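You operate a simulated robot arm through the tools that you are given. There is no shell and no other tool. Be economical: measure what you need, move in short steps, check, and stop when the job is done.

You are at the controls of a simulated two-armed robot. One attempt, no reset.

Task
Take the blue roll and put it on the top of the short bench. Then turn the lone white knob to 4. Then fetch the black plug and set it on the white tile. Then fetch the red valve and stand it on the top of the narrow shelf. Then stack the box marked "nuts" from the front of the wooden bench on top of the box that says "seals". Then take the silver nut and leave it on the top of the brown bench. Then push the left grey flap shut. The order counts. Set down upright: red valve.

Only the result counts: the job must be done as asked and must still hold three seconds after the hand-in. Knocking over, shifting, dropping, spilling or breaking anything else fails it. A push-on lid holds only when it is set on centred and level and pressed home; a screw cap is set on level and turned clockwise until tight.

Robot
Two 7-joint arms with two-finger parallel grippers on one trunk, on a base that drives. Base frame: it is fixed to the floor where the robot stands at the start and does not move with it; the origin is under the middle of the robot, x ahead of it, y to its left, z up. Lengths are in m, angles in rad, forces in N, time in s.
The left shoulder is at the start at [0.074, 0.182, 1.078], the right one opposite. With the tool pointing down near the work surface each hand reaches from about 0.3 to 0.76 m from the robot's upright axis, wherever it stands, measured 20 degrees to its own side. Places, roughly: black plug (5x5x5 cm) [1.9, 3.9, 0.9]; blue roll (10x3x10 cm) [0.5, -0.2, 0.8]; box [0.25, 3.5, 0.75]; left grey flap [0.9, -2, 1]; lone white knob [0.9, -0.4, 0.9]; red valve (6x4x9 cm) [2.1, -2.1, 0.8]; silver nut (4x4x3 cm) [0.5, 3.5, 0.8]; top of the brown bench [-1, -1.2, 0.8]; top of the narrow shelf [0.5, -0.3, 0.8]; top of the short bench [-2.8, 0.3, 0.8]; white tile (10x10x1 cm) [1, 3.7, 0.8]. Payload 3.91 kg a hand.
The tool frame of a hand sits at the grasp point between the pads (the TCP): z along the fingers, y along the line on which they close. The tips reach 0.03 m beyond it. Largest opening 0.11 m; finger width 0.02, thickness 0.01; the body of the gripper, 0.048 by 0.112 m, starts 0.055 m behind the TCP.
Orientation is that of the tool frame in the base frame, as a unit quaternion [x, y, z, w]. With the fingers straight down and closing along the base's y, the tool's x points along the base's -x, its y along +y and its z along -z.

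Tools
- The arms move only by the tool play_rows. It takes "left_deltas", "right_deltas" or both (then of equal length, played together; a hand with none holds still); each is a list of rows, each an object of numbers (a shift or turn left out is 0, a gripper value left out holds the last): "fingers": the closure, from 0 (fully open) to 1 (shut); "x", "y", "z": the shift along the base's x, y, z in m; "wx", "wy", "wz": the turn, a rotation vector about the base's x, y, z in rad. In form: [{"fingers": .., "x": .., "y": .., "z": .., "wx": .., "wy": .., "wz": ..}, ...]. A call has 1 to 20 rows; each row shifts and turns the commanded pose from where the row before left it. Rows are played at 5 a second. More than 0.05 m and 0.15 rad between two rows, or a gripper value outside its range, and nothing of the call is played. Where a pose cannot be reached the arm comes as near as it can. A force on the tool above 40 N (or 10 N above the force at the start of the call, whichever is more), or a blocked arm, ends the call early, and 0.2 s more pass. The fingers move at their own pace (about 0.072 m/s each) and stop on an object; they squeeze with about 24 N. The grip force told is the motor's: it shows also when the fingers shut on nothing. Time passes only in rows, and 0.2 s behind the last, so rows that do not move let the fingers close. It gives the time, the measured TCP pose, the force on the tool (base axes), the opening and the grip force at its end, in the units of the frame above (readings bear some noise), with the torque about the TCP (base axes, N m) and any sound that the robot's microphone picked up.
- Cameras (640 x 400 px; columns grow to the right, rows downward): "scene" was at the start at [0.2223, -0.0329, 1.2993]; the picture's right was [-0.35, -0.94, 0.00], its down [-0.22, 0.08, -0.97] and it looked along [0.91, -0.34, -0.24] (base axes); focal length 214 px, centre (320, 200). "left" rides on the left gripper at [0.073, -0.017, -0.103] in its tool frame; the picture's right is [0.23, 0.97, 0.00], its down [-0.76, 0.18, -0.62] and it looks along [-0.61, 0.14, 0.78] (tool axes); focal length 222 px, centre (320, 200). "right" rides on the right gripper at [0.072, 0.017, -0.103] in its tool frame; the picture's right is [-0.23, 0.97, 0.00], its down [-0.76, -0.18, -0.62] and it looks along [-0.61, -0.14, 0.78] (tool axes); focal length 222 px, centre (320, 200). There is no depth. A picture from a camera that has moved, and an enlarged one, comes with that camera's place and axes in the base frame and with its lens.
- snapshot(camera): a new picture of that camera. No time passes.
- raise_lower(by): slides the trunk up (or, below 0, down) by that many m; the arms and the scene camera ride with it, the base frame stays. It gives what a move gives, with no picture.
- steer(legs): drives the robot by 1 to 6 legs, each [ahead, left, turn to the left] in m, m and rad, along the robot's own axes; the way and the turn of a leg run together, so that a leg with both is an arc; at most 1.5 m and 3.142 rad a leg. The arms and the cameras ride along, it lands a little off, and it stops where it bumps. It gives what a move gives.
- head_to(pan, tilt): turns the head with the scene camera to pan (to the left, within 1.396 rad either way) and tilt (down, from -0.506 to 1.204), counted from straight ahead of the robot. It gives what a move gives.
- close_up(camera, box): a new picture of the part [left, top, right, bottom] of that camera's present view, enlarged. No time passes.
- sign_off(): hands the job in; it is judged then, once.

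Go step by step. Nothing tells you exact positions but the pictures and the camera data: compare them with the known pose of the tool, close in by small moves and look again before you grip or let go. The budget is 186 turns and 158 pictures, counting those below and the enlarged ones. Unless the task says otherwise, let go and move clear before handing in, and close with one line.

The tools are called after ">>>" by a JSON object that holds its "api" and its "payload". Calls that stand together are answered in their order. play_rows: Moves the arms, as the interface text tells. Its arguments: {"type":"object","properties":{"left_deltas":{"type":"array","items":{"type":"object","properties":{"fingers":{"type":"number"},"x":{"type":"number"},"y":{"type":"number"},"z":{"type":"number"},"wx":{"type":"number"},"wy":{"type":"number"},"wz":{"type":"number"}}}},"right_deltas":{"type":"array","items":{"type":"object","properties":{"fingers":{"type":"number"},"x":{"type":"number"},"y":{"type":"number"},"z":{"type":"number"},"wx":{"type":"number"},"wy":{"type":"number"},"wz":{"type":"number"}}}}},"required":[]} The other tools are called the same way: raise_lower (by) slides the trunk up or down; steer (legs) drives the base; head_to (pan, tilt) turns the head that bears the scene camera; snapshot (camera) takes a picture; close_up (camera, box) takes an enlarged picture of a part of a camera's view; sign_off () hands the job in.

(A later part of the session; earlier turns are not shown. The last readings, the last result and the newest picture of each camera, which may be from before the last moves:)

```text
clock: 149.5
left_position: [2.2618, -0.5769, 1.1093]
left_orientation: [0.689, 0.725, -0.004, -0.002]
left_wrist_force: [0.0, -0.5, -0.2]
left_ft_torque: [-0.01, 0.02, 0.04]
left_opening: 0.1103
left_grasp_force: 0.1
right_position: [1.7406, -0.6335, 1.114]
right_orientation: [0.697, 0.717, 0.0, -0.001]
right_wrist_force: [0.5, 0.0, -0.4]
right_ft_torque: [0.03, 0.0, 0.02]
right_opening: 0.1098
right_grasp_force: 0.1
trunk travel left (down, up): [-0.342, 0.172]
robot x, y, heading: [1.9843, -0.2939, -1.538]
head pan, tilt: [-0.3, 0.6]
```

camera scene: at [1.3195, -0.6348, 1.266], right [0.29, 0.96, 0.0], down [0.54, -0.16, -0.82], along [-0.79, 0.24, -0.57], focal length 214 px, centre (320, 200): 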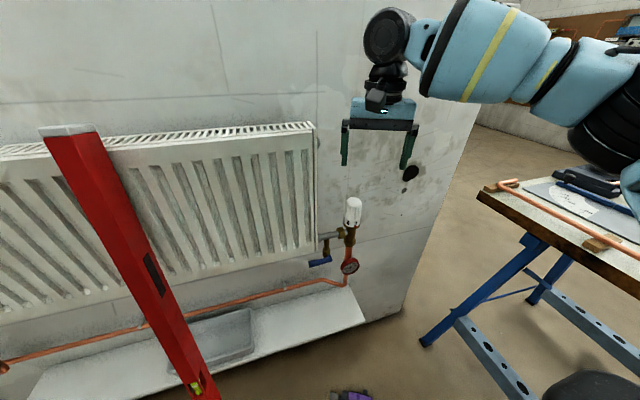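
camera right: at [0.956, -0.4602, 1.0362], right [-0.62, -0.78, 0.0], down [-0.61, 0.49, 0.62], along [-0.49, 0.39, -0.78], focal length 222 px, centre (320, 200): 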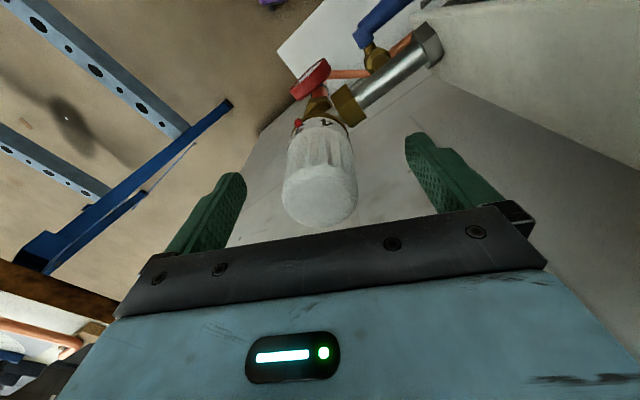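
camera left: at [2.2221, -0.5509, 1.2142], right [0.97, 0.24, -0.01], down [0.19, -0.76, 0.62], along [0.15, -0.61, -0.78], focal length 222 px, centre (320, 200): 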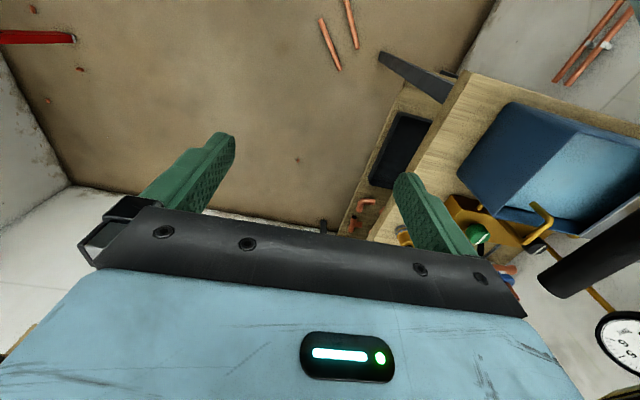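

>>> {"api": "steer", "payload": {"legs": [[0, 0.02, -0.035], [-1.4, 0, 0], [-0.4, 0, 0], [0, 0, 3.0]]}}

>>> {"api": "head_to", "payload": {"pan": 0.1, "tilt": 0.4}}

>>> {"api": "snapshot", "payload": {"camera": "scene"}}

```text
clock: 152.7
left_position: [2.28, -0.3732, 1.1025]
left_orientation: [0.7, 0.714, 0.001, -0.013]
left_wrist_force: [0.4, 1.0, -0.6]
left_ft_torque: [-0.01, -0.02, -0.02]
left_opening: 0.1102
left_grasp_force: 0.0
right_position: [1.7572, -0.4139, 1.1096]
right_orientation: [0.706, 0.708, 0.005, -0.012]
right_wrist_force: [0.5, -0.5, 0.3]
right_ft_torque: [0.01, 0.03, 0.01]
right_opening: 0.1098
right_grasp_force: 0.2
trunk travel left (down, up): [-0.342, 0.172]
robot x, y, heading: [1.9994, -0.0473, -1.568]
head pan, tilt: [-0.3, 0.6]
stopped in leg 2: the robot was blocked; the commanded pose is now the measured one
```

```text
clock: 153.6
left_position: [2.2773, -0.3751, 1.1013]
left_orientation: [0.701, 0.714, 0.004, -0.013]
left_wrist_force: [-0.5, 0.1, 1.0]
left_ft_torque: [0.03, 0.0, 0.01]
left_opening: 0.11
left_grasp_force: 0.1
right_position: [1.7557, -0.4149, 1.1079]
right_orientation: [0.708, 0.706, 0.008, -0.013]
right_wrist_force: [0.0, 0.3, -0.5]
right_ft_torque: [-0.03, -0.03, -0.03]
right_opening: 0.1098
right_grasp_force: 0.1
trunk travel left (down, up): [-0.342, 0.172]
robot x, y, heading: [1.9978, -0.0467, -1.572]
head pan, tilt: [0.099, 0.4]
```

```text
100 pictures are left
camera scene: at [2.0168, -0.3141, 1.2792], right [-1.0, -0.09, 0.0], down [-0.04, 0.42, -0.91], along [0.08, -0.9, -0.42], focal length 214 px, centre (320, 200)
```

scene: 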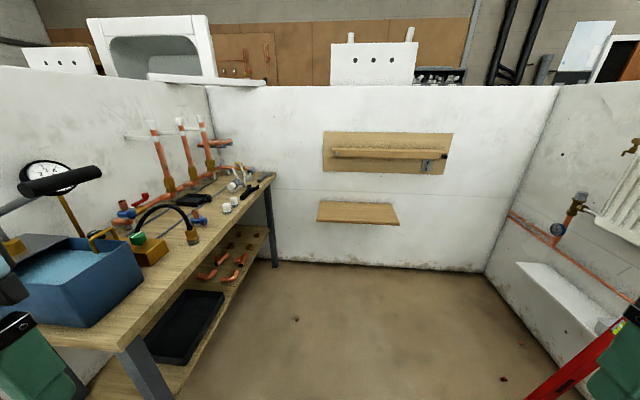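

The base is tilted a little and blocked: it is riding on a pipe while reversing. I'll go forward again off it, turn inside the bay to face the exit, and look at the pipes.

>>> {"api": "steer", "payload": {"legs": [[0.3, 0, 0], [0.25, -0.28, 0]]}}

>>> {"api": "steer", "payload": {"legs": [[0, 0, -1.57], [0, 0, -1.0]]}}

>>> {"api": "head_to", "payload": {"pan": -0.6, "tilt": 0.85}}

>>> {"api": "snapshot", "payload": {"camera": "scene"}}

```text
clock: 155.4
left_position: [2.2748, -0.5915, 1.1121]
left_orientation: [0.695, 0.719, -0.008, 0.0]
left_wrist_force: [-0.5, -0.2, 0.1]
left_ft_torque: [-0.01, -0.02, -0.01]
left_opening: 0.11
left_grasp_force: 0.1
right_position: [1.7494, -0.6349, 1.1146]
right_orientation: [0.706, 0.708, 0.0, 0.0]
right_wrist_force: [-0.2, -0.2, 0.5]
right_ft_torque: [-0.02, -0.02, 0.01]
right_opening: 0.1101
right_grasp_force: 0.1
trunk travel left (down, up): [-0.342, 0.172]
robot x, y, heading: [1.9992, -0.3025, -1.564]
head pan, tilt: [0.099, 0.4]
stopped in leg 1: the robot was blocked; the commanded pose is now the measured one
```

```text
clock: 156.2
left_position: [2.273, -0.5936, 1.1133]
left_orientation: [0.697, 0.717, -0.011, 0.001]
left_wrist_force: [0.7, -0.1, 0.1]
left_ft_torque: [-0.01, 0.03, -0.03]
left_opening: 0.11
left_grasp_force: 0.0
right_position: [1.745, -0.6314, 1.1151]
right_orientation: [0.71, 0.704, 0.001, 0.0]
right_wrist_force: [-0.6, -0.4, 0.7]
right_ft_torque: [0.0, 0.0, -0.01]
right_opening: 0.1098
right_grasp_force: 0.0
trunk travel left (down, up): [-0.342, 0.172]
robot x, y, heading: [1.9998, -0.3009, -1.579]
head pan, tilt: [0.099, 0.4]
stopped in leg 1: the robot was blocked; the commanded pose is now the measured one
```

```text
clock: 157.3
left_position: [2.2731, -0.5949, 1.1122]
left_orientation: [0.699, 0.715, -0.01, -0.001]
left_wrist_force: [0.2, 0.4, 0.0]
left_ft_torque: [0.0, -0.02, -0.02]
left_opening: 0.1101
left_grasp_force: 0.0
right_position: [1.746, -0.6322, 1.1141]
right_orientation: [0.71, 0.704, 0.001, 0.0]
right_wrist_force: [-0.4, -0.1, 1.1]
right_ft_torque: [0.05, 0.02, -0.01]
right_opening: 0.1101
right_grasp_force: 0.1
trunk travel left (down, up): [-0.342, 0.172]
robot x, y, heading: [1.9984, -0.3011, -1.585]
head pan, tilt: [-0.6, 0.85]
```

```text
99 pictures are left
camera scene: at [1.9546, -0.4984, 1.2454], right [-0.82, 0.57, 0.0], down [0.43, 0.62, -0.66], along [-0.38, -0.54, -0.75], focal length 214 px, centre (320, 200)
```

scene: 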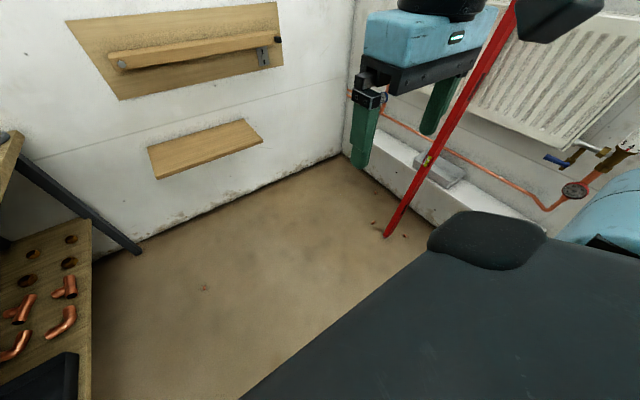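

Forward is blocked because the left arm touches the machine's lever near (2.4, -0.57, 1.18). I'll slide right away from it first, then go on.

>>> {"api": "steer", "payload": {"legs": [[0, -0.2, 0], [0.3, -0.1, 0], [0, 0, -1.57], [0, 0, -1.0]]}}

>>> {"api": "head_to", "payload": {"pan": -0.6, "tilt": 0.85}}

>>> {"api": "snapshot", "payload": {"camera": "scene"}}

```text
clock: 158.3
left_position: [2.2459, -0.5936, 1.1126]
left_orientation: [0.697, 0.717, -0.009, 0.001]
left_wrist_force: [-0.3, 0.4, 0.4]
left_ft_torque: [0.01, -0.06, -0.03]
left_opening: 0.11
left_grasp_force: 0.0
right_position: [1.7193, -0.6317, 1.113]
right_orientation: [0.709, 0.705, 0.0, -0.001]
right_wrist_force: [-0.9, 0.0, -0.2]
right_ft_torque: [-0.04, 0.0, -0.01]
right_opening: 0.1098
right_grasp_force: 0.0
trunk travel left (down, up): [-0.342, 0.172]
robot x, y, heading: [1.9696, -0.3003, -1.578]
head pan, tilt: [-0.6, 0.85]
stopped in leg 1: the robot was blocked; the commanded pose is now the measured one
```

```text
clock: 158.9
left_position: [2.2472, -0.5935, 1.113]
left_orientation: [0.698, 0.716, -0.01, 0.0]
left_wrist_force: [0.0, -0.6, 1.1]
left_ft_torque: [0.01, -0.01, 0.02]
left_opening: 0.11
left_grasp_force: 0.0
right_position: [1.7207, -0.6316, 1.1156]
right_orientation: [0.709, 0.705, 0.0, -0.002]
right_wrist_force: [-0.6, -0.7, -0.4]
right_ft_torque: [0.02, 0.0, 0.02]
right_opening: 0.11
right_grasp_force: 0.0
trunk travel left (down, up): [-0.342, 0.172]
robot x, y, heading: [1.9788, -0.3018, -1.579]
head pan, tilt: [-0.6, 0.85]
```

```text
98 pictures are left
camera scene: at [1.9296, -0.4983, 1.2453], right [-0.82, 0.57, 0.0], down [0.43, 0.62, -0.66], along [-0.38, -0.54, -0.75], focal length 214 px, centre (320, 200)
```

scene: 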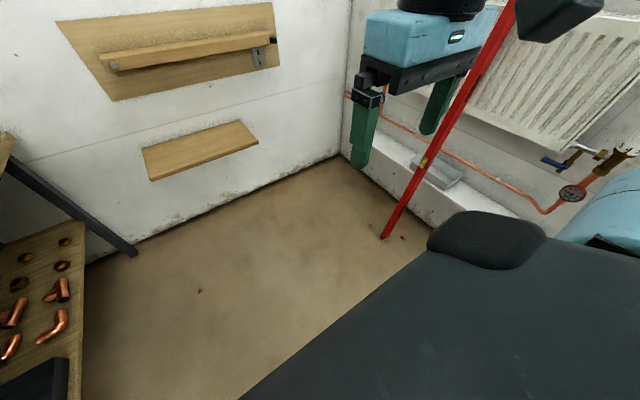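

Still held. I'll look at the left arm and lever.

>>> {"api": "head_to", "payload": {"pan": 1.3, "tilt": 0.3}}

>>> {"api": "snapshot", "payload": {"camera": "scene"}}

>>> {"api": "snapshot", "payload": {"camera": "left"}}

```text
clock: 160.8
left_position: [2.2468, -0.5949, 1.1122]
left_orientation: [0.697, 0.717, -0.01, -0.001]
left_wrist_force: [-0.6, -0.2, -0.8]
left_ft_torque: [-0.02, 0.01, 0.02]
left_opening: 0.1098
left_grasp_force: 0.1
right_position: [1.7223, -0.6313, 1.1142]
right_orientation: [0.709, 0.705, 0.0, -0.001]
right_wrist_force: [-0.8, -0.1, 0.6]
right_ft_torque: [0.0, -0.01, -0.02]
right_opening: 0.1101
right_grasp_force: 0.0
trunk travel left (down, up): [-0.342, 0.172]
robot x, y, heading: [1.9701, -0.3009, -1.586]
head pan, tilt: [1.3, 0.3]
```

```text
97 pictures are left
camera scene: at [2.0641, -0.4601, 1.2937], right [-0.28, -0.96, 0.0], down [-0.28, 0.08, -0.96], along [0.92, -0.26, -0.3], focal length 214 px, centre (320, 200)
```

scene: 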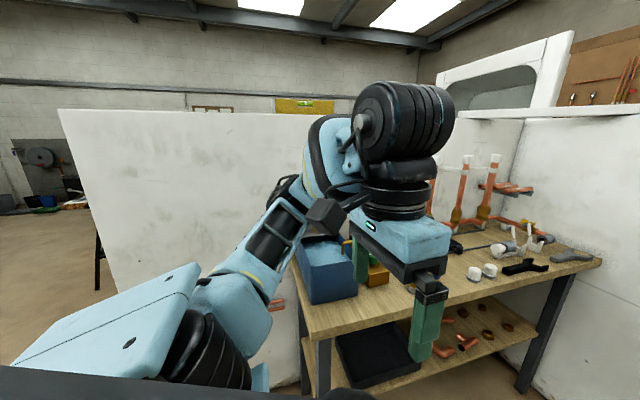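

```text
96 pictures are left
camera left: at [2.2293, -0.5203, 1.2155], right [0.97, 0.25, -0.02], down [0.21, -0.75, 0.63], along [0.15, -0.61, -0.78], focal length 222 px, centre (320, 200)
```

left: 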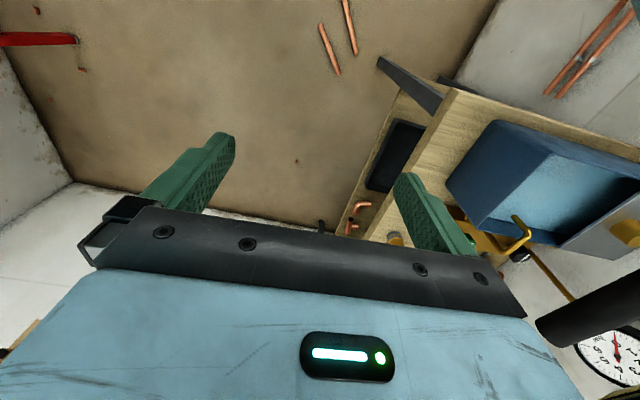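

The lever's grip is right beside the left wrist, and the rear corner of the base is near the workbench leg. I'll draw the left hand inward away from the lever, then move ahead before going right.

>>> {"api": "play_rows", "payload": {"left_deltas": [{"x": -0.03}, {"x": -0.04}, {"x": -0.03}, {}]}}

>>> {"api": "steer", "payload": {"legs": [[0.08, 0, 0]]}}

>>> {"api": "snapshot", "payload": {"camera": "scene"}}

```text
clock: 161.8
left_position: [2.151, -0.5903, 1.1146]
left_orientation: [0.698, 0.716, -0.013, 0.0]
left_wrist_force: [1.7, 1.3, 0.8]
left_ft_torque: [-0.02, 0.06, -0.02]
left_opening: 0.11
left_grasp_force: 0.0
right_position: [1.7234, -0.6266, 1.116]
right_orientation: [0.71, 0.704, -0.003, 0.0]
right_wrist_force: [-0.1, -0.1, 1.3]
right_ft_torque: [-0.04, 0.03, 0.03]
right_opening: 0.11
right_grasp_force: 0.1
trunk travel left (down, up): [-0.342, 0.172]
robot x, y, heading: [1.9737, -0.3016, -1.583]
head pan, tilt: [1.3, 0.3]
```

```text
clock: 162.9
left_position: [2.1482, -0.6762, 1.1134]
left_orientation: [0.697, 0.717, -0.011, -0.001]
left_wrist_force: [0.0, -0.1, -0.8]
left_ft_torque: [0.01, 0.02, -0.01]
left_opening: 0.1099
left_grasp_force: 0.1
right_position: [1.7203, -0.7129, 1.1147]
right_orientation: [0.71, 0.704, 0.0, -0.001]
right_wrist_force: [1.0, 0.4, -0.3]
right_ft_torque: [0.02, 0.01, -0.02]
right_opening: 0.1099
right_grasp_force: 0.1
trunk travel left (down, up): [-0.342, 0.172]
robot x, y, heading: [1.9747, -0.3822, -1.577]
head pan, tilt: [1.3, 0.3]
```

```text
95 pictures are left
camera scene: at [2.0636, -0.5412, 1.2936], right [-0.27, -0.96, 0.0], down [-0.28, 0.08, -0.96], along [0.92, -0.26, -0.3], focal length 214 px, centre (320, 200)
```

scene: 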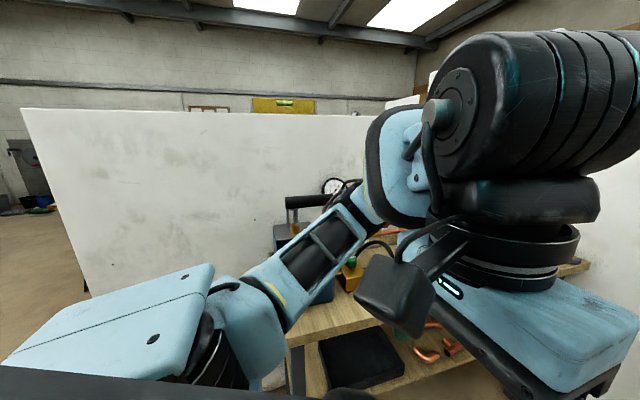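

Moving ahead now works. I'll slide right, then turn to face the exit.

>>> {"api": "steer", "payload": {"legs": [[0.1, -0.22, 0], [0.12, -0.05, 0], [0, 0, -1.57], [0, 0, -1.0]]}}

>>> {"api": "head_to", "payload": {"pan": -0.7, "tilt": 0.8}}

>>> {"api": "snapshot", "payload": {"camera": "scene"}}

```text
clock: 172.7
left_position: [1.3997, -0.4412, 1.1142]
left_orientation: [0.881, -0.474, -0.002, -0.01]
left_wrist_force: [0.3, 0.2, -0.4]
left_ft_torque: [0.0, 0.03, -0.01]
left_opening: 0.1102
left_grasp_force: 0.0
right_position: [1.7429, -0.1825, 1.1146]
right_orientation: [0.872, -0.489, 0.001, 0.0]
right_wrist_force: [-0.1, -0.3, 1.1]
right_ft_torque: [0.01, -0.02, 0.01]
right_opening: 0.1099
right_grasp_force: 0.1
trunk travel left (down, up): [-0.342, 0.172]
robot x, y, heading: [1.7021, -0.5974, 2.12]
head pan, tilt: [1.3, 0.3]
```

```text
clock: 174.7
left_position: [1.3963, -0.4378, 1.1079]
left_orientation: [0.884, -0.468, -0.009, -0.007]
left_wrist_force: [-0.4, 49.6, -116.3]
left_ft_torque: [1.83, 8.34, 3.52]
left_opening: 0.1101
left_grasp_force: 0.2
right_position: [1.7427, -0.1821, 1.1146]
right_orientation: [0.873, -0.488, 0.002, 0.0]
right_wrist_force: [-0.1, -0.4, 0.6]
right_ft_torque: [0.0, 0.0, -0.01]
right_opening: 0.1099
right_grasp_force: 0.0
trunk travel left (down, up): [-0.342, 0.172]
robot x, y, heading: [1.6978, -0.599, 2.115]
head pan, tilt: [-0.7, 0.799]
```

```text
94 pictures are left
camera scene: at [1.5996, -0.4087, 1.2524], right [0.92, 0.4, 0.0], down [0.28, -0.63, -0.72], along [-0.29, 0.66, -0.69], focal length 214 px, centre (320, 200)
```

scene: 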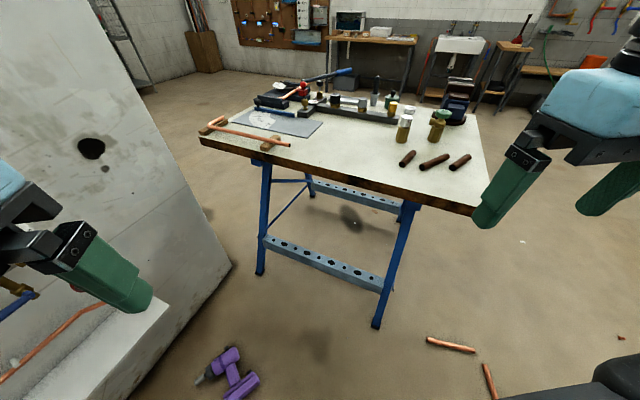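

The head bumped the left hand (contact force), so I'll move that hand outward. The pipes look unmoved; the obstruction while reversing was probably the workbench leg at (1.73, 0.03), so I'll exit farther from it, at x≈2.08.

>>> {"api": "play_rows", "payload": {"left_deltas": [{"x": -0.015, "y": 0.025}, {"x": -0.04, "y": -0.025}, {"x": -0.04, "y": -0.025}, {"x": -0.02, "y": -0.015}, {}]}}

>>> {"api": "steer", "payload": {"legs": [[0, 0, -0.55]]}}

>>> {"api": "head_to", "payload": {"pan": -0.2, "tilt": 0.9}}

>>> {"api": "snapshot", "payload": {"camera": "scene"}}

```text
clock: 175.9
left_position: [1.2843, -0.4801, 1.1133]
left_orientation: [0.881, -0.473, -0.003, -0.01]
left_wrist_force: [-0.4, 0.2, 0.3]
left_ft_torque: [-0.02, 0.04, -0.01]
left_opening: 0.1099
left_grasp_force: 0.0
right_position: [1.7429, -0.1829, 1.1145]
right_orientation: [0.873, -0.488, 0.001, 0.0]
right_wrist_force: [0.1, 0.2, -0.6]
right_ft_torque: [0.0, 0.01, -0.02]
right_opening: 0.11
right_grasp_force: 0.0
trunk travel left (down, up): [-0.342, 0.172]
robot x, y, heading: [1.7026, -0.5987, 2.116]
head pan, tilt: [-0.7, 0.799]
```

```text
clock: 177.8
left_position: [1.4095, -0.2785, 1.1147]
left_orientation: [0.718, -0.696, 0.001, -0.01]
left_wrist_force: [-0.8, 0.1, 0.1]
left_ft_torque: [-0.01, -0.02, 0.02]
left_opening: 0.11
left_grasp_force: 0.1
right_position: [1.954, -0.2664, 1.1137]
right_orientation: [-0.705, 0.709, -0.002, 0.0]
right_wrist_force: [0.1, 0.0, 0.4]
right_ft_torque: [-0.02, 0.0, 0.01]
right_opening: 0.1102
right_grasp_force: 0.0
trunk travel left (down, up): [-0.342, 0.172]
robot x, y, heading: [1.7001, -0.5961, 1.565]
head pan, tilt: [-0.7, 0.799]
```

```text
clock: 178.7
left_position: [1.4093, -0.2781, 1.113]
left_orientation: [0.717, -0.697, 0.0, -0.011]
left_wrist_force: [0.8, -0.7, -0.6]
left_ft_torque: [0.0, 0.01, 0.01]
left_opening: 0.1098
left_grasp_force: 0.0
right_position: [1.9555, -0.2656, 1.1146]
right_orientation: [-0.705, 0.709, 0.0, 0.0]
right_wrist_force: [0.0, -0.5, 0.8]
right_ft_torque: [0.02, -0.04, -0.03]
right_opening: 0.1098
right_grasp_force: 0.1
trunk travel left (down, up): [-0.342, 0.172]
robot x, y, heading: [1.6997, -0.5981, 1.563]
head pan, tilt: [-0.201, 0.901]
```

```text
93 pictures are left
camera scene: at [1.7193, -0.3906, 1.2414], right [0.98, -0.21, 0.0], down [-0.16, -0.77, -0.62], along [0.13, 0.61, -0.78], focal length 214 px, centre (320, 200)
```

scene: 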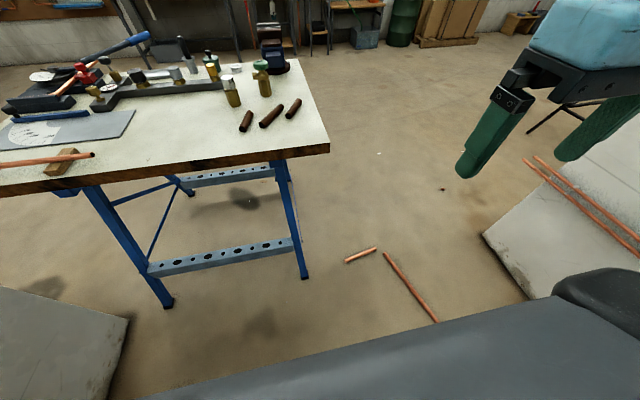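

Pipes are where they were. I'll go diagonally to about (2.10, -0.2) and then straight out of the bay.

>>> {"api": "steer", "payload": {"legs": [[0.38, -0.4, 0], [1.4, 0, 0]]}}

>>> {"api": "head_to", "payload": {"pan": 0.1, "tilt": 0.4}}

>>> {"api": "snapshot", "payload": {"camera": "scene"}}

```text
clock: 189.4
left_position: [1.8317, 1.4927, 1.1138]
left_orientation: [0.715, -0.699, 0.0, -0.011]
left_wrist_force: [0.0, 0.1, 0.6]
left_ft_torque: [-0.01, -0.01, 0.0]
left_opening: 0.1101
left_grasp_force: 0.1
right_position: [2.3788, 1.4991, 1.1145]
right_orientation: [-0.702, 0.713, -0.002, 0.0]
right_wrist_force: [0.5, 0.1, 0.0]
right_ft_torque: [0.01, 0.0, 0.0]
right_opening: 0.1096
right_grasp_force: 0.2
trunk travel left (down, up): [-0.342, 0.172]
robot x, y, heading: [2.1252, 1.1676, 1.554]
head pan, tilt: [-0.201, 0.901]
```

```text
clock: 190.3
left_position: [1.8319, 1.4926, 1.1144]
left_orientation: [0.715, -0.699, 0.0, -0.01]
left_wrist_force: [-0.4, 0.5, 0.2]
left_ft_torque: [0.01, -0.02, 0.01]
left_opening: 0.11
left_grasp_force: 0.1
right_position: [2.3788, 1.4999, 1.1137]
right_orientation: [-0.703, 0.711, -0.001, 0.0]
right_wrist_force: [-0.1, -0.6, 0.3]
right_ft_torque: [-0.01, -0.03, 0.05]
right_opening: 0.1099
right_grasp_force: 0.0
trunk travel left (down, up): [-0.342, 0.172]
robot x, y, heading: [2.1236, 1.1689, 1.55]
head pan, tilt: [0.099, 0.4]
```

```text
92 pictures are left
camera scene: at [2.1173, 1.3958, 1.2843], right [1.0, 0.08, 0.0], down [0.03, -0.39, -0.92], along [-0.08, 0.92, -0.39], focal length 214 px, centre (320, 200)
```

scene: 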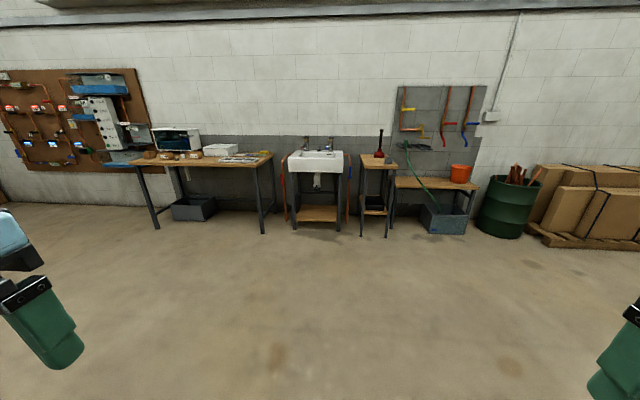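

Out of the bay cleanly. The sink is around (1.9, 3.8) and the wooden bench to its left; I'll drive nearer.

>>> {"api": "steer", "payload": {"legs": [[1.35, 0.3, 0]]}}

>>> {"api": "head_to", "payload": {"pan": 0.15, "tilt": 0.45}}

>>> {"api": "snapshot", "payload": {"camera": "scene"}}

```text
clock: 197.2
left_position: [1.5715, 2.8505, 1.1141]
left_orientation: [0.71, -0.704, 0.0, -0.01]
left_wrist_force: [0.6, -0.4, 0.0]
left_ft_torque: [0.03, 0.03, -0.01]
left_opening: 0.1102
left_grasp_force: 0.1
right_position: [2.1176, 2.8505, 1.1152]
right_orientation: [-0.697, 0.717, -0.001, 0.0]
right_wrist_force: [0.0, -0.1, -0.1]
right_ft_torque: [-0.06, -0.03, -0.04]
right_opening: 0.1098
right_grasp_force: 0.0
trunk travel left (down, up): [-0.342, 0.172]
robot x, y, heading: [1.856, 2.5214, 1.54]
head pan, tilt: [0.099, 0.4]
```

```text
clock: 197.8
left_position: [1.5696, 2.8504, 1.1134]
left_orientation: [0.709, -0.705, 0.001, -0.01]
left_wrist_force: [0.7, 0.2, -0.5]
left_ft_torque: [-0.04, 0.03, -0.02]
left_opening: 0.11
left_grasp_force: 0.1
right_position: [2.1176, 2.8508, 1.1149]
right_orientation: [-0.697, 0.717, -0.001, 0.0]
right_wrist_force: [-0.4, 0.2, 0.3]
right_ft_torque: [0.0, -0.01, -0.06]
right_opening: 0.1102
right_grasp_force: 0.0
trunk travel left (down, up): [-0.342, 0.172]
robot x, y, heading: [1.858, 2.5254, 1.537]
head pan, tilt: [0.15, 0.45]
```

```text
91 pictures are left
camera scene: at [1.8499, 2.7499, 1.2797], right [0.99, 0.12, 0.0], down [0.05, -0.43, -0.9], along [-0.11, 0.89, -0.44], focal length 214 px, centre (320, 200)
```

scene: 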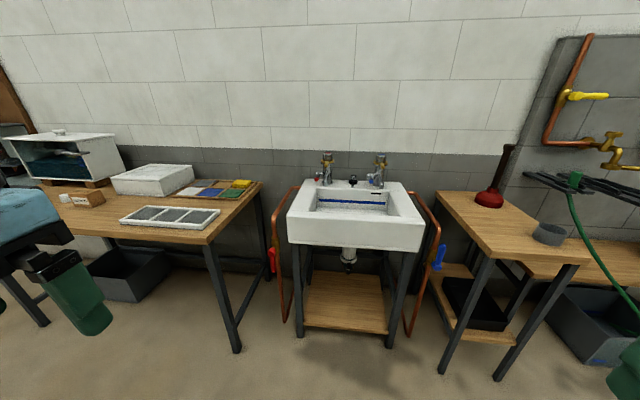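

>>> {"api": "close_up", "payload": {"camera": "scene", "box": [280, 140, 430, 250]}}

>>> {"api": "close_up", "payload": {"camera": "scene", "box": [30, 120, 270, 260]}}

```text
3.64 times, centred on (355, 195) of scene
camera zoom: at [1.8499, 2.7499, 1.2797], right [0.99, 0.12, 0.0], down [0.05, -0.43, -0.9], along [-0.11, 0.89, -0.44], focal length 780 px, centre (193, 218)
```

zoom: 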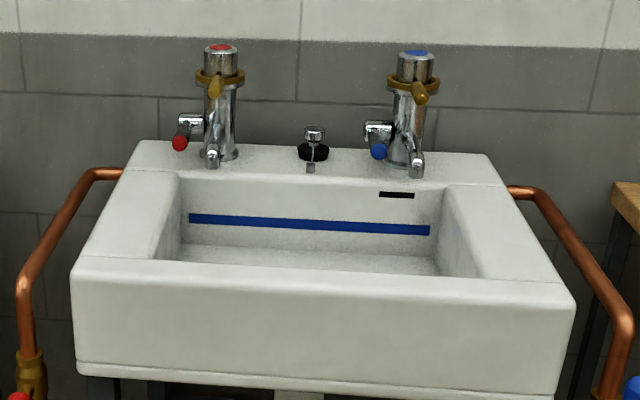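

```text
2.67 times, centred on (150, 190) of scene
camera zoom: at [1.8499, 2.7499, 1.2797], right [0.99, 0.12, 0.0], down [0.05, -0.43, -0.9], along [-0.11, 0.89, -0.44], focal length 572 px, centre (773, 227)
```

zoom: 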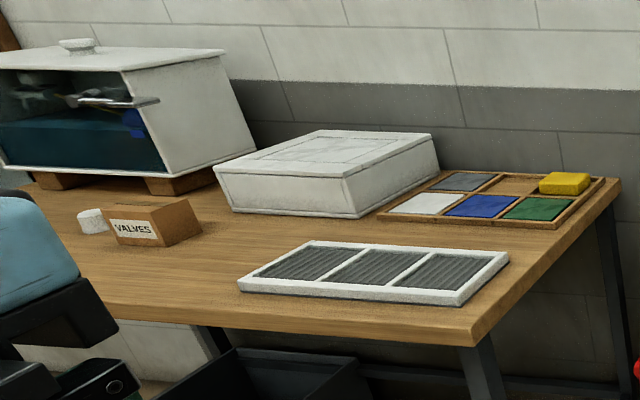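

The black plug sits on the sink's back rim between the taps at about (1.89, 3.82), and the white tile is the front-left cell of the tray near (1.0, 3.73, 0.8). I'll drive up to the sink.

>>> {"api": "steer", "payload": {"legs": [[0.55, 0.13, 0.03]]}}

>>> {"api": "head_to", "payload": {"pan": -0.2, "tilt": 0.55}}

>>> {"api": "snapshot", "payload": {"camera": "scene"}}

>>> {"api": "close_up", "payload": {"camera": "scene", "box": [260, 100, 380, 200]}}

```text
clock: 201.1
left_position: [1.4411, 3.4025, 1.1137]
left_orientation: [0.718, -0.696, 0.001, -0.01]
left_wrist_force: [0.4, -0.5, -0.4]
left_ft_torque: [0.01, -0.01, 0.01]
left_opening: 0.11
left_grasp_force: 0.0
right_position: [1.9889, 3.4142, 1.1144]
right_orientation: [-0.706, 0.709, -0.001, 0.0]
right_wrist_force: [-0.9, 0.1, -0.1]
right_ft_torque: [-0.04, 0.04, 0.0]
right_opening: 0.1101
right_grasp_force: 0.0
trunk travel left (down, up): [-0.342, 0.172]
robot x, y, heading: [1.7334, 3.0784, 1.565]
head pan, tilt: [0.15, 0.45]
```

```text
clock: 201.9
left_position: [1.4407, 3.4009, 1.1133]
left_orientation: [0.718, -0.696, 0.0, -0.01]
left_wrist_force: [0.1, 0.0, 0.3]
left_ft_torque: [0.02, -0.02, 0.0]
left_opening: 0.1098
left_grasp_force: 0.1
right_position: [1.9868, 3.4126, 1.1152]
right_orientation: [-0.706, 0.709, 0.0, 0.001]
right_wrist_force: [-0.2, -0.2, 0.6]
right_ft_torque: [0.02, 0.05, 0.01]
right_opening: 0.1098
right_grasp_force: 0.0
trunk travel left (down, up): [-0.342, 0.172]
robot x, y, heading: [1.7349, 3.0799, 1.561]
head pan, tilt: [-0.201, 0.55]
```

```text
88 pictures are left
camera scene: at [1.7543, 3.3033, 1.2707], right [0.98, -0.21, 0.0], down [-0.11, -0.51, -0.85], along [0.18, 0.83, -0.52], focal length 214 px, centre (320, 200)
```

scene: 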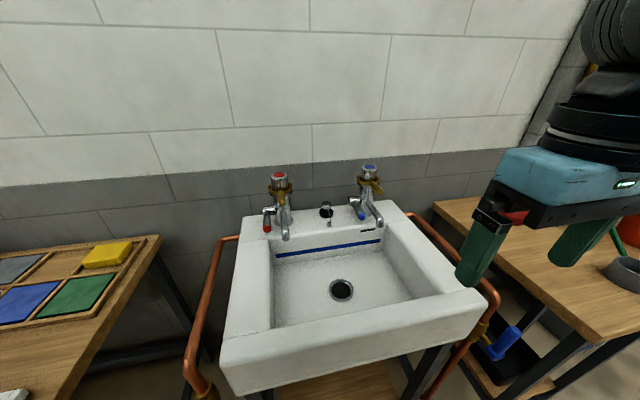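

```text
4.00 times, centred on (320, 150) of scene
camera zoom: at [1.7543, 3.3033, 1.2707], right [0.98, -0.21, 0.0], down [-0.11, -0.51, -0.85], along [0.18, 0.83, -0.52], focal length 858 px, centre (320, 400)
```

zoom: 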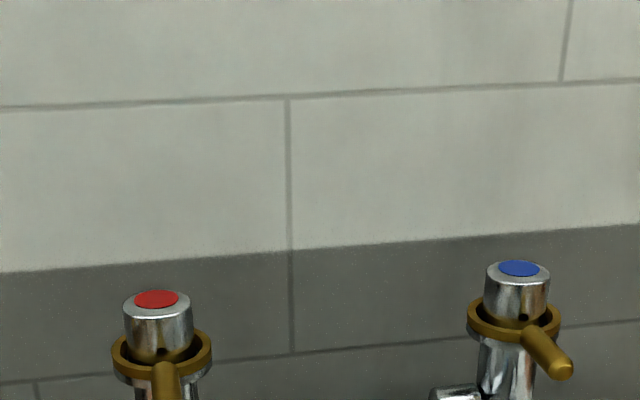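

The plug triangulates to about (1.90, 3.90), on the rim at z≈0.83. The sink front is at y≈3.53, so I'll move the robot 15 cm closer and bring the right hand over the basin for a look.

>>> {"api": "steer", "payload": {"legs": [[0.15, 0, 0]]}}

>>> {"api": "play_rows", "payload": {"right_deltas": [{"x": -0.03, "y": 0.03}, {"x": -0.03, "y": 0.035}, {"x": -0.025, "y": 0.04}, {"y": 0.04, "z": -0.02}, {"y": 0.02, "z": -0.04}, {"z": -0.03}, {}]}}

>>> {"api": "snapshot", "payload": {"camera": "right"}}

>>> {"api": "snapshot", "payload": {"camera": "scene"}}

```text
clock: 203.3
left_position: [1.441, 3.5481, 1.1137]
left_orientation: [0.719, -0.695, 0.0, -0.011]
left_wrist_force: [0.8, 0.8, -0.5]
left_ft_torque: [-0.02, -0.05, 0.04]
left_opening: 0.1099
left_grasp_force: 0.1
right_position: [1.9864, 3.5623, 1.1145]
right_orientation: [-0.706, 0.708, -0.001, 0.0]
right_wrist_force: [0.4, -0.2, -0.4]
right_ft_torque: [-0.04, 0.0, -0.01]
right_opening: 0.1103
right_grasp_force: 0.0
trunk travel left (down, up): [-0.342, 0.172]
robot x, y, heading: [1.7336, 3.227, 1.566]
head pan, tilt: [-0.201, 0.55]
```

```text
clock: 204.9
left_position: [1.4421, 3.5488, 1.1136]
left_orientation: [0.719, -0.695, 0.001, -0.01]
left_wrist_force: [-1.1, -0.4, 0.1]
left_ft_torque: [-0.03, 0.01, 0.01]
left_opening: 0.11
left_grasp_force: 0.1
right_position: [1.902, 3.7245, 1.0251]
right_orientation: [-0.706, 0.709, 0.0, 0.001]
right_wrist_force: [0.1, -0.3, 0.3]
right_ft_torque: [0.04, -0.04, 0.01]
right_opening: 0.1102
right_grasp_force: 0.1
trunk travel left (down, up): [-0.342, 0.172]
robot x, y, heading: [1.7389, 3.228, 1.568]
head pan, tilt: [-0.201, 0.55]
```

```text
86 pictures are left
camera right: at [1.8837, 3.6525, 1.1298], right [-0.97, 0.23, 0.0], down [0.18, 0.76, 0.62], along [0.14, 0.61, -0.78], focal length 222 px, centre (320, 200)
```

right: 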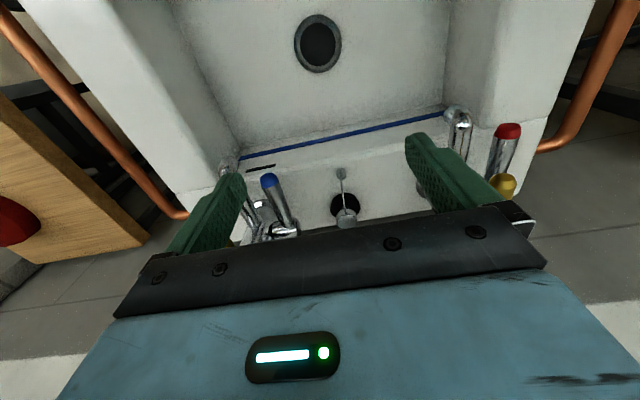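

```text
85 pictures are left
camera scene: at [1.7547, 3.4505, 1.2707], right [0.98, -0.2, 0.0], down [-0.11, -0.51, -0.85], along [0.17, 0.83, -0.52], focal length 214 px, centre (320, 200)
```

scene: 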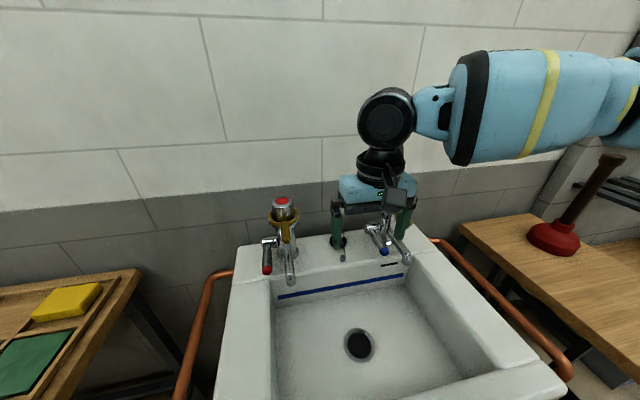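

The plug is a black disc at (1.897, 3.904) with a small chrome stud; the blue tap lever is just to its right. I'll narrow the fingers and move above it at a safe height.

>>> {"api": "play_rows", "payload": {"right_deltas": [{"fingers": 0.32, "x": -0.005}, {"y": 0.04}, {"y": 0.045}, {"y": 0.045}, {"y": 0.045}, {"y": 0.005, "z": -0.03}, {"z": -0.03}, {}]}}

>>> {"api": "snapshot", "payload": {"camera": "right"}}

>>> {"api": "close_up", "payload": {"camera": "scene", "box": [240, 130, 460, 270]}}

```text
clock: 206.7
left_position: [1.4412, 3.5478, 1.1133]
left_orientation: [0.719, -0.695, -0.001, -0.011]
left_wrist_force: [0.2, 0.1, -0.1]
left_ft_torque: [-0.03, -0.02, -0.03]
left_opening: 0.11
left_grasp_force: 0.1
right_position: [1.9219, 3.7945, 0.962]
right_orientation: [-0.706, 0.708, 0.0, 0.0]
right_wrist_force: [-0.6, 0.0, 0.1]
right_ft_torque: [-0.02, 0.02, -0.01]
right_opening: 0.0748
right_grasp_force: 0.1
right hand out of reach, approached as far as the arm can: row 2, 3, 4, 5
trunk travel left (down, up): [-0.342, 0.172]
robot x, y, heading: [1.736, 3.2307, 1.57]
head pan, tilt: [-0.201, 0.55]
```

```text
84 pictures are left
camera right: at [1.903, 3.7223, 1.0675], right [-0.97, 0.23, 0.0], down [0.18, 0.76, 0.62], along [0.14, 0.61, -0.78], focal length 222 px, centre (320, 200)
```

right: 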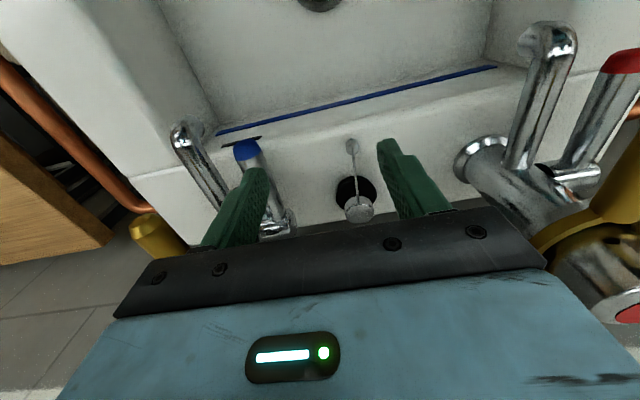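

```text
2.86 times, centred on (350, 200) of scene
camera zoom: at [1.7547, 3.4504, 1.2707], right [0.98, -0.2, 0.0], down [-0.11, -0.51, -0.85], along [0.17, 0.83, -0.52], focal length 613 px, centre (234, 200)
```

zoom: 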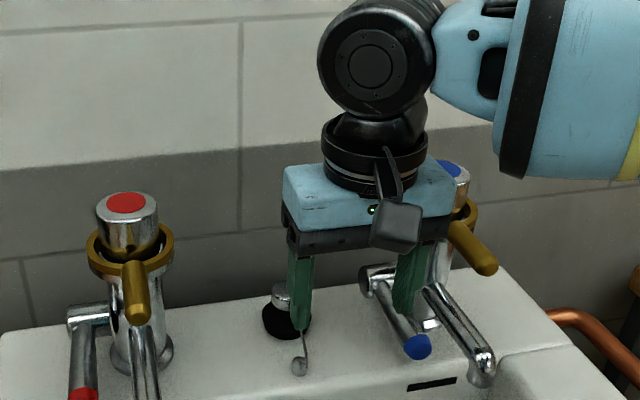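

The hand fell short and is too near the blue tap lever. I'll raise the trunk by 0.12 m, which lifts the hand straight up and improves reach, then move the base a bit closer.

>>> {"api": "raise_lower", "payload": {"by": 0.12}}

>>> {"api": "steer", "payload": {"legs": [[0.05, 0, 0]]}}

>>> {"api": "play_rows", "payload": {"right_deltas": [{"x": -0.024}, {"y": 0.03}, {"y": 0.029}, {}]}}

>>> {"api": "snapshot", "payload": {"camera": "right"}}

```text
clock: 208.2
left_position: [1.4407, 3.5487, 1.2336]
left_orientation: [0.719, -0.695, 0.001, -0.01]
left_wrist_force: [-0.6, 0.2, -0.1]
left_ft_torque: [-0.02, 0.0, 0.0]
left_opening: 0.1102
left_grasp_force: 0.0
right_position: [1.9209, 3.7796, 1.1876]
right_orientation: [-0.702, 0.706, 0.066, 0.068]
right_wrist_force: [0.0, 0.2, -0.7]
right_ft_torque: [0.01, 0.0, -0.01]
right_opening: 0.0749
right_grasp_force: 0.1
trunk travel left (down, up): [-0.462, 0.052]
robot x, y, heading: [1.7339, 3.2295, 1.564]
head pan, tilt: [-0.201, 0.55]
```

```text
clock: 209.2
left_position: [1.4478, 3.5641, 1.2332]
left_orientation: [0.717, -0.697, 0.001, -0.01]
left_wrist_force: [0.9, 0.7, -0.3]
left_ft_torque: [-0.01, -0.01, 0.02]
left_opening: 0.11
left_grasp_force: 0.0
right_position: [1.9289, 3.7934, 1.1875]
right_orientation: [-0.701, 0.707, 0.065, 0.066]
right_wrist_force: [-0.2, 0.3, 0.1]
right_ft_torque: [-0.01, 0.02, -0.02]
right_opening: 0.0746
right_grasp_force: 0.0
trunk travel left (down, up): [-0.462, 0.052]
robot x, y, heading: [1.7399, 3.2422, 1.562]
head pan, tilt: [-0.201, 0.55]
stopped in leg 1: the robot was blocked; the commanded pose is now the measured one
```

```text
clock: 210.2
left_position: [1.4474, 3.5647, 1.2324]
left_orientation: [0.717, -0.697, 0.001, -0.009]
left_wrist_force: [0.1, -0.6, -0.1]
left_ft_torque: [0.0, 0.01, -0.02]
left_opening: 0.1098
left_grasp_force: 0.0
right_position: [1.9445, 3.8143, 1.1734]
right_orientation: [-0.701, 0.707, 0.065, 0.068]
right_wrist_force: [0.2, 0.1, -1.1]
right_ft_torque: [0.01, 0.02, -0.02]
right_opening: 0.0747
right_grasp_force: 0.0
right hand out of reach, approached as far as the arm can: row 1, 2, 3
trunk travel left (down, up): [-0.462, 0.052]
robot x, y, heading: [1.74, 3.2442, 1.561]
head pan, tilt: [-0.201, 0.55]
```

```text
82 pictures are left
camera right: at [1.925, 3.724, 1.2627], right [-0.97, 0.23, 0.04], down [0.18, 0.63, 0.76], along [0.15, 0.74, -0.65], focal length 222 px, centre (320, 200)
```

right: 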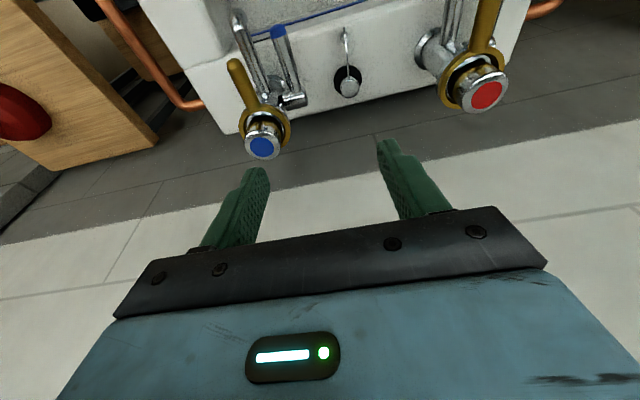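

The base touched something at y≈3.244, so I won't go closer and back off 1 cm. The hand is now tilted forward by about 0.19 rad, which helps reach. I'll pull it back in front of the taps, lower it and tilt it a bit more.

>>> {"api": "steer", "payload": {"legs": [[-0.012, 0, 0]]}}

>>> {"api": "play_rows", "payload": {"right_deltas": [{"y": -0.045}, {"y": -0.045, "wx": 0.05}, {"y": -0.04, "wx": 0.05}, {"wx": 0.05}, {"z": -0.04}, {"z": -0.04}, {"z": -0.04}, {}]}}

>>> {"api": "snapshot", "payload": {"camera": "right"}}

>>> {"api": "snapshot", "payload": {"camera": "scene"}}

```text
clock: 210.9
left_position: [1.4473, 3.5547, 1.2316]
left_orientation: [0.717, -0.697, 0.001, -0.009]
left_wrist_force: [0.5, -0.8, -0.3]
left_ft_torque: [-0.03, -0.01, 0.04]
left_opening: 0.1102
left_grasp_force: 0.1
right_position: [1.9446, 3.8042, 1.1705]
right_orientation: [-0.701, 0.707, 0.064, 0.068]
right_wrist_force: [-0.1, 0.6, 1.0]
right_ft_torque: [-0.03, -0.01, 0.02]
right_opening: 0.0748
right_grasp_force: 0.1
trunk travel left (down, up): [-0.462, 0.052]
robot x, y, heading: [1.7405, 3.2327, 1.562]
head pan, tilt: [-0.201, 0.55]
```

```text
clock: 212.7
left_position: [1.4472, 3.5531, 1.2335]
left_orientation: [0.717, -0.697, 0.002, -0.01]
left_wrist_force: [-0.1, 0.3, -0.5]
left_ft_torque: [0.01, -0.02, -0.01]
left_opening: 0.1098
left_grasp_force: 0.0
right_position: [1.9425, 3.6733, 1.0551]
right_orientation: [-0.694, 0.7, 0.118, 0.12]
right_wrist_force: [0.6, -0.1, -0.5]
right_ft_torque: [-0.02, -0.03, -0.04]
right_opening: 0.0746
right_grasp_force: 0.1
trunk travel left (down, up): [-0.462, 0.052]
robot x, y, heading: [1.7409, 3.2312, 1.558]
head pan, tilt: [-0.201, 0.55]
```

```text
81 pictures are left
camera right: at [1.9238, 3.5703, 1.1307], right [-0.97, 0.22, 0.07], down [0.18, 0.51, 0.84], along [0.15, 0.83, -0.54], focal length 222 px, centre (320, 200)
```

right: 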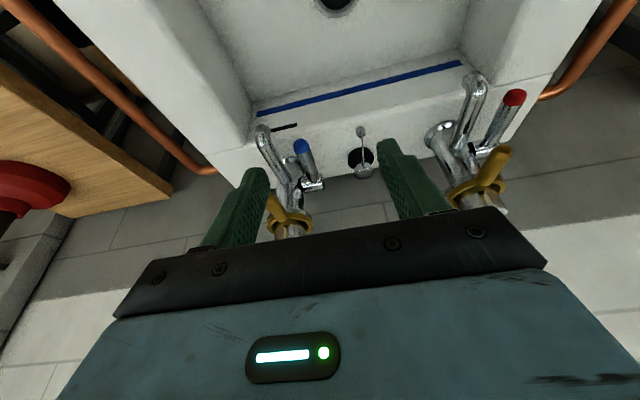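

```text
80 pictures are left
camera scene: at [1.7594, 3.3925, 1.4088], right [0.98, -0.21, 0.0], down [-0.11, -0.51, -0.85], along [0.18, 0.83, -0.52], focal length 214 px, centre (320, 200)
```

scene: 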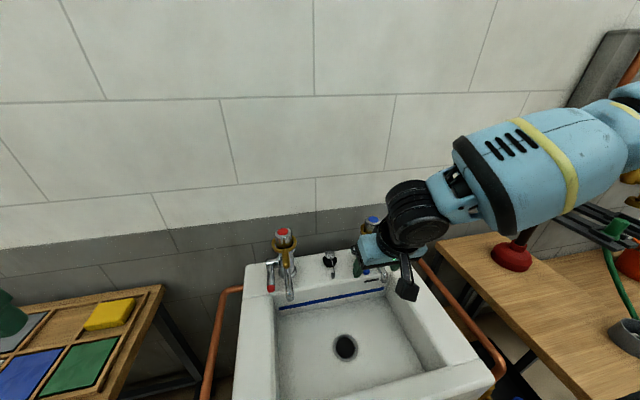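

The hand is tilted about 0.34 rad. I'll centre x on the plug and approach low and forward, above the rim, watching reach.

>>> {"api": "play_rows", "payload": {"right_deltas": [{"x": -0.045}, {"y": 0.03, "z": -0.03}, {"y": 0.04}, {"y": 0.04, "z": -0.02}, {"y": 0.04}, {"y": 0.04}, {}]}}

>>> {"api": "snapshot", "payload": {"camera": "right"}}

>>> {"api": "close_up", "payload": {"camera": "scene", "box": [240, 180, 440, 310]}}

```text
clock: 214.3
left_position: [1.4474, 3.554, 1.2326]
left_orientation: [0.717, -0.697, 0.001, -0.01]
left_wrist_force: [-0.1, -0.1, -0.4]
left_ft_torque: [0.0, 0.03, -0.02]
left_opening: 0.1104
left_grasp_force: 0.0
right_position: [1.9301, 3.8385, 1.009]
right_orientation: [-0.694, 0.7, 0.119, 0.121]
right_wrist_force: [0.4, -0.5, -0.5]
right_ft_torque: [0.01, -0.01, -0.01]
right_opening: 0.0748
right_grasp_force: 0.1
right hand out of reach, approached as far as the arm can: row 5, 6
trunk travel left (down, up): [-0.462, 0.052]
robot x, y, heading: [1.737, 3.233, 1.558]
head pan, tilt: [-0.201, 0.55]
```

```text
79 pictures are left
camera right: at [1.9125, 3.7348, 1.0828], right [-0.97, 0.22, 0.08], down [0.18, 0.51, 0.84], along [0.15, 0.83, -0.54], focal length 222 px, centre (320, 200)
```

right: 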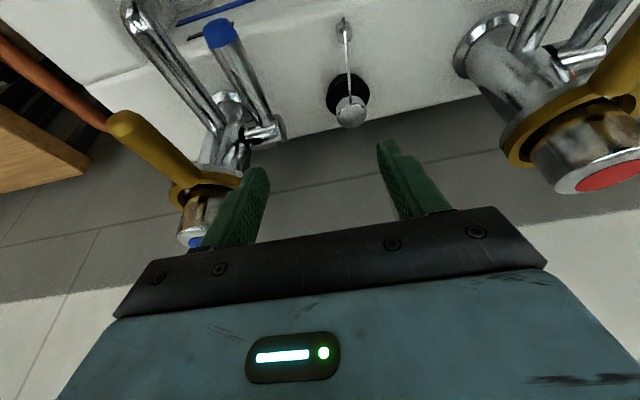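

```text
3.08 times, centred on (340, 245) of scene
camera zoom: at [1.7592, 3.3931, 1.4087], right [0.98, -0.21, 0.0], down [-0.11, -0.51, -0.85], along [0.18, 0.83, -0.52], focal length 660 px, centre (258, 62)
```

zoom: 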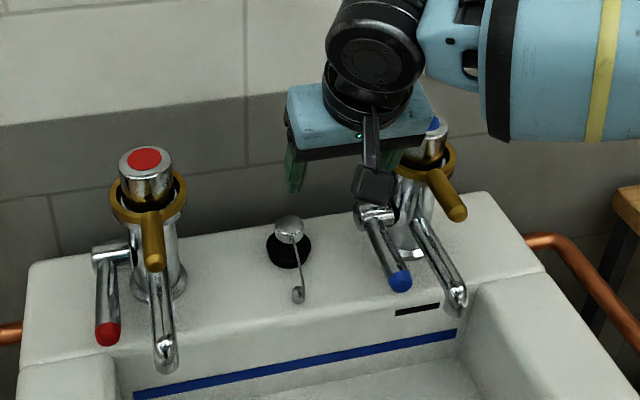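

The arm is short of reach only while high. I'll retreat over the basin, lower the trunk again, and approach the plug horizontally at low height with narrower fingers.

>>> {"api": "play_rows", "payload": {"right_deltas": [{"y": -0.045}, {"y": -0.045}, {"y": -0.045}, {"y": -0.045, "z": 0.02}, {"fingers": 0.4, "z": 0.02}, {}]}}

>>> {"api": "raise_lower", "payload": {"by": -0.12}}

>>> {"api": "snapshot", "payload": {"camera": "right"}}

```text
clock: 215.7
left_position: [1.448, 3.5528, 1.2327]
left_orientation: [0.717, -0.697, 0.001, -0.01]
left_wrist_force: [0.4, 0.7, -0.4]
left_ft_torque: [-0.01, -0.01, 0.01]
left_opening: 0.11
left_grasp_force: 0.1
right_position: [1.9294, 3.6541, 1.0481]
right_orientation: [-0.694, 0.7, 0.118, 0.119]
right_wrist_force: [-1.5, 0.2, 0.4]
right_ft_torque: [0.0, 0.02, 0.0]
right_opening: 0.0661
right_grasp_force: 0.0
trunk travel left (down, up): [-0.462, 0.052]
robot x, y, heading: [1.7406, 3.2309, 1.564]
head pan, tilt: [-0.201, 0.55]
```

```text
clock: 217.2
left_position: [1.4481, 3.5536, 1.1128]
left_orientation: [0.717, -0.697, 0.0, -0.011]
left_wrist_force: [-0.1, 0.3, 0.1]
left_ft_torque: [-0.03, 0.0, 0.03]
left_opening: 0.1101
left_grasp_force: 0.1
right_position: [1.9305, 3.655, 0.9289]
right_orientation: [-0.694, 0.7, 0.118, 0.12]
right_wrist_force: [0.4, 0.2, 0.7]
right_ft_torque: [0.0, -0.01, -0.02]
right_opening: 0.0659
right_grasp_force: 0.0
trunk travel left (down, up): [-0.342, 0.172]
robot x, y, heading: [1.7396, 3.2298, 1.562]
head pan, tilt: [-0.201, 0.55]
```

```text
77 pictures are left
camera right: at [1.9114, 3.5526, 1.0038], right [-0.97, 0.22, 0.07], down [0.18, 0.51, 0.84], along [0.15, 0.83, -0.54], focal length 222 px, centre (320, 200)
```

right: 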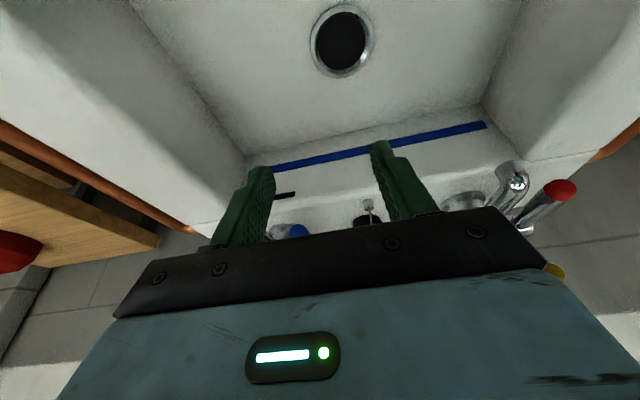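

The command is clamped whenever it's out of reach, so I'll now set x to 1.898 and step forward at z≈0.92.

>>> {"api": "play_rows", "payload": {"right_deltas": [{"x": -0.0325}, {"y": 0.045, "z": -0.005}, {"y": 0.045}, {"y": 0.04}, {}, {}]}}

>>> {"api": "snapshot", "payload": {"camera": "right"}}

>>> {"api": "close_up", "payload": {"camera": "scene", "box": [240, 130, 460, 270]}}

```text
clock: 218.6
left_position: [1.4474, 3.5525, 1.1123]
left_orientation: [0.717, -0.697, 0.001, -0.01]
left_wrist_force: [0.0, -0.1, -0.1]
left_ft_torque: [0.02, -0.03, -0.02]
left_opening: 0.1099
left_grasp_force: 0.1
right_position: [1.8969, 3.7845, 0.9248]
right_orientation: [-0.694, 0.701, 0.117, 0.121]
right_wrist_force: [-0.3, 0.1, -0.7]
right_ft_torque: [0.0, -0.02, -0.03]
right_opening: 0.0659
right_grasp_force: 0.0
trunk travel left (down, up): [-0.342, 0.172]
robot x, y, heading: [1.7409, 3.2318, 1.56]
head pan, tilt: [-0.201, 0.55]
```

```text
76 pictures are left
camera right: at [1.8787, 3.6829, 0.9995], right [-0.97, 0.22, 0.07], down [0.18, 0.51, 0.84], along [0.15, 0.83, -0.54], focal length 222 px, centre (320, 200)
```

right: 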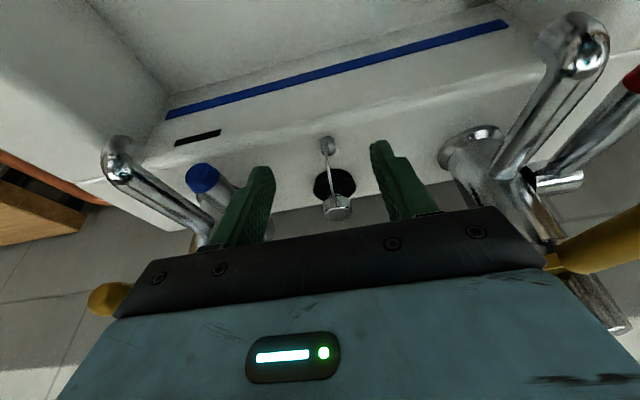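

```text
2.86 times, centred on (350, 200) of scene
camera zoom: at [1.7599, 3.4537, 1.2706], right [0.98, -0.21, 0.0], down [-0.11, -0.51, -0.85], along [0.18, 0.83, -0.52], focal length 613 px, centre (234, 200)
```

zoom: 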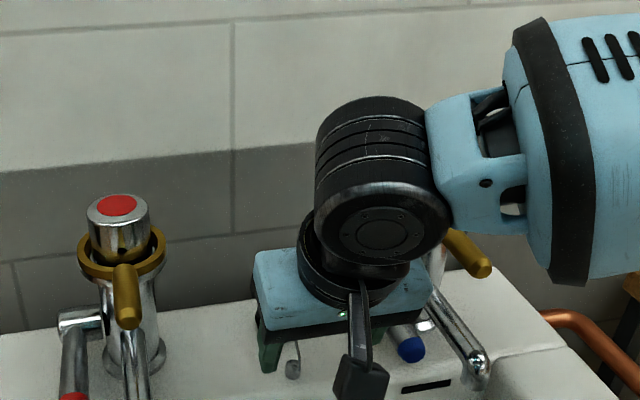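

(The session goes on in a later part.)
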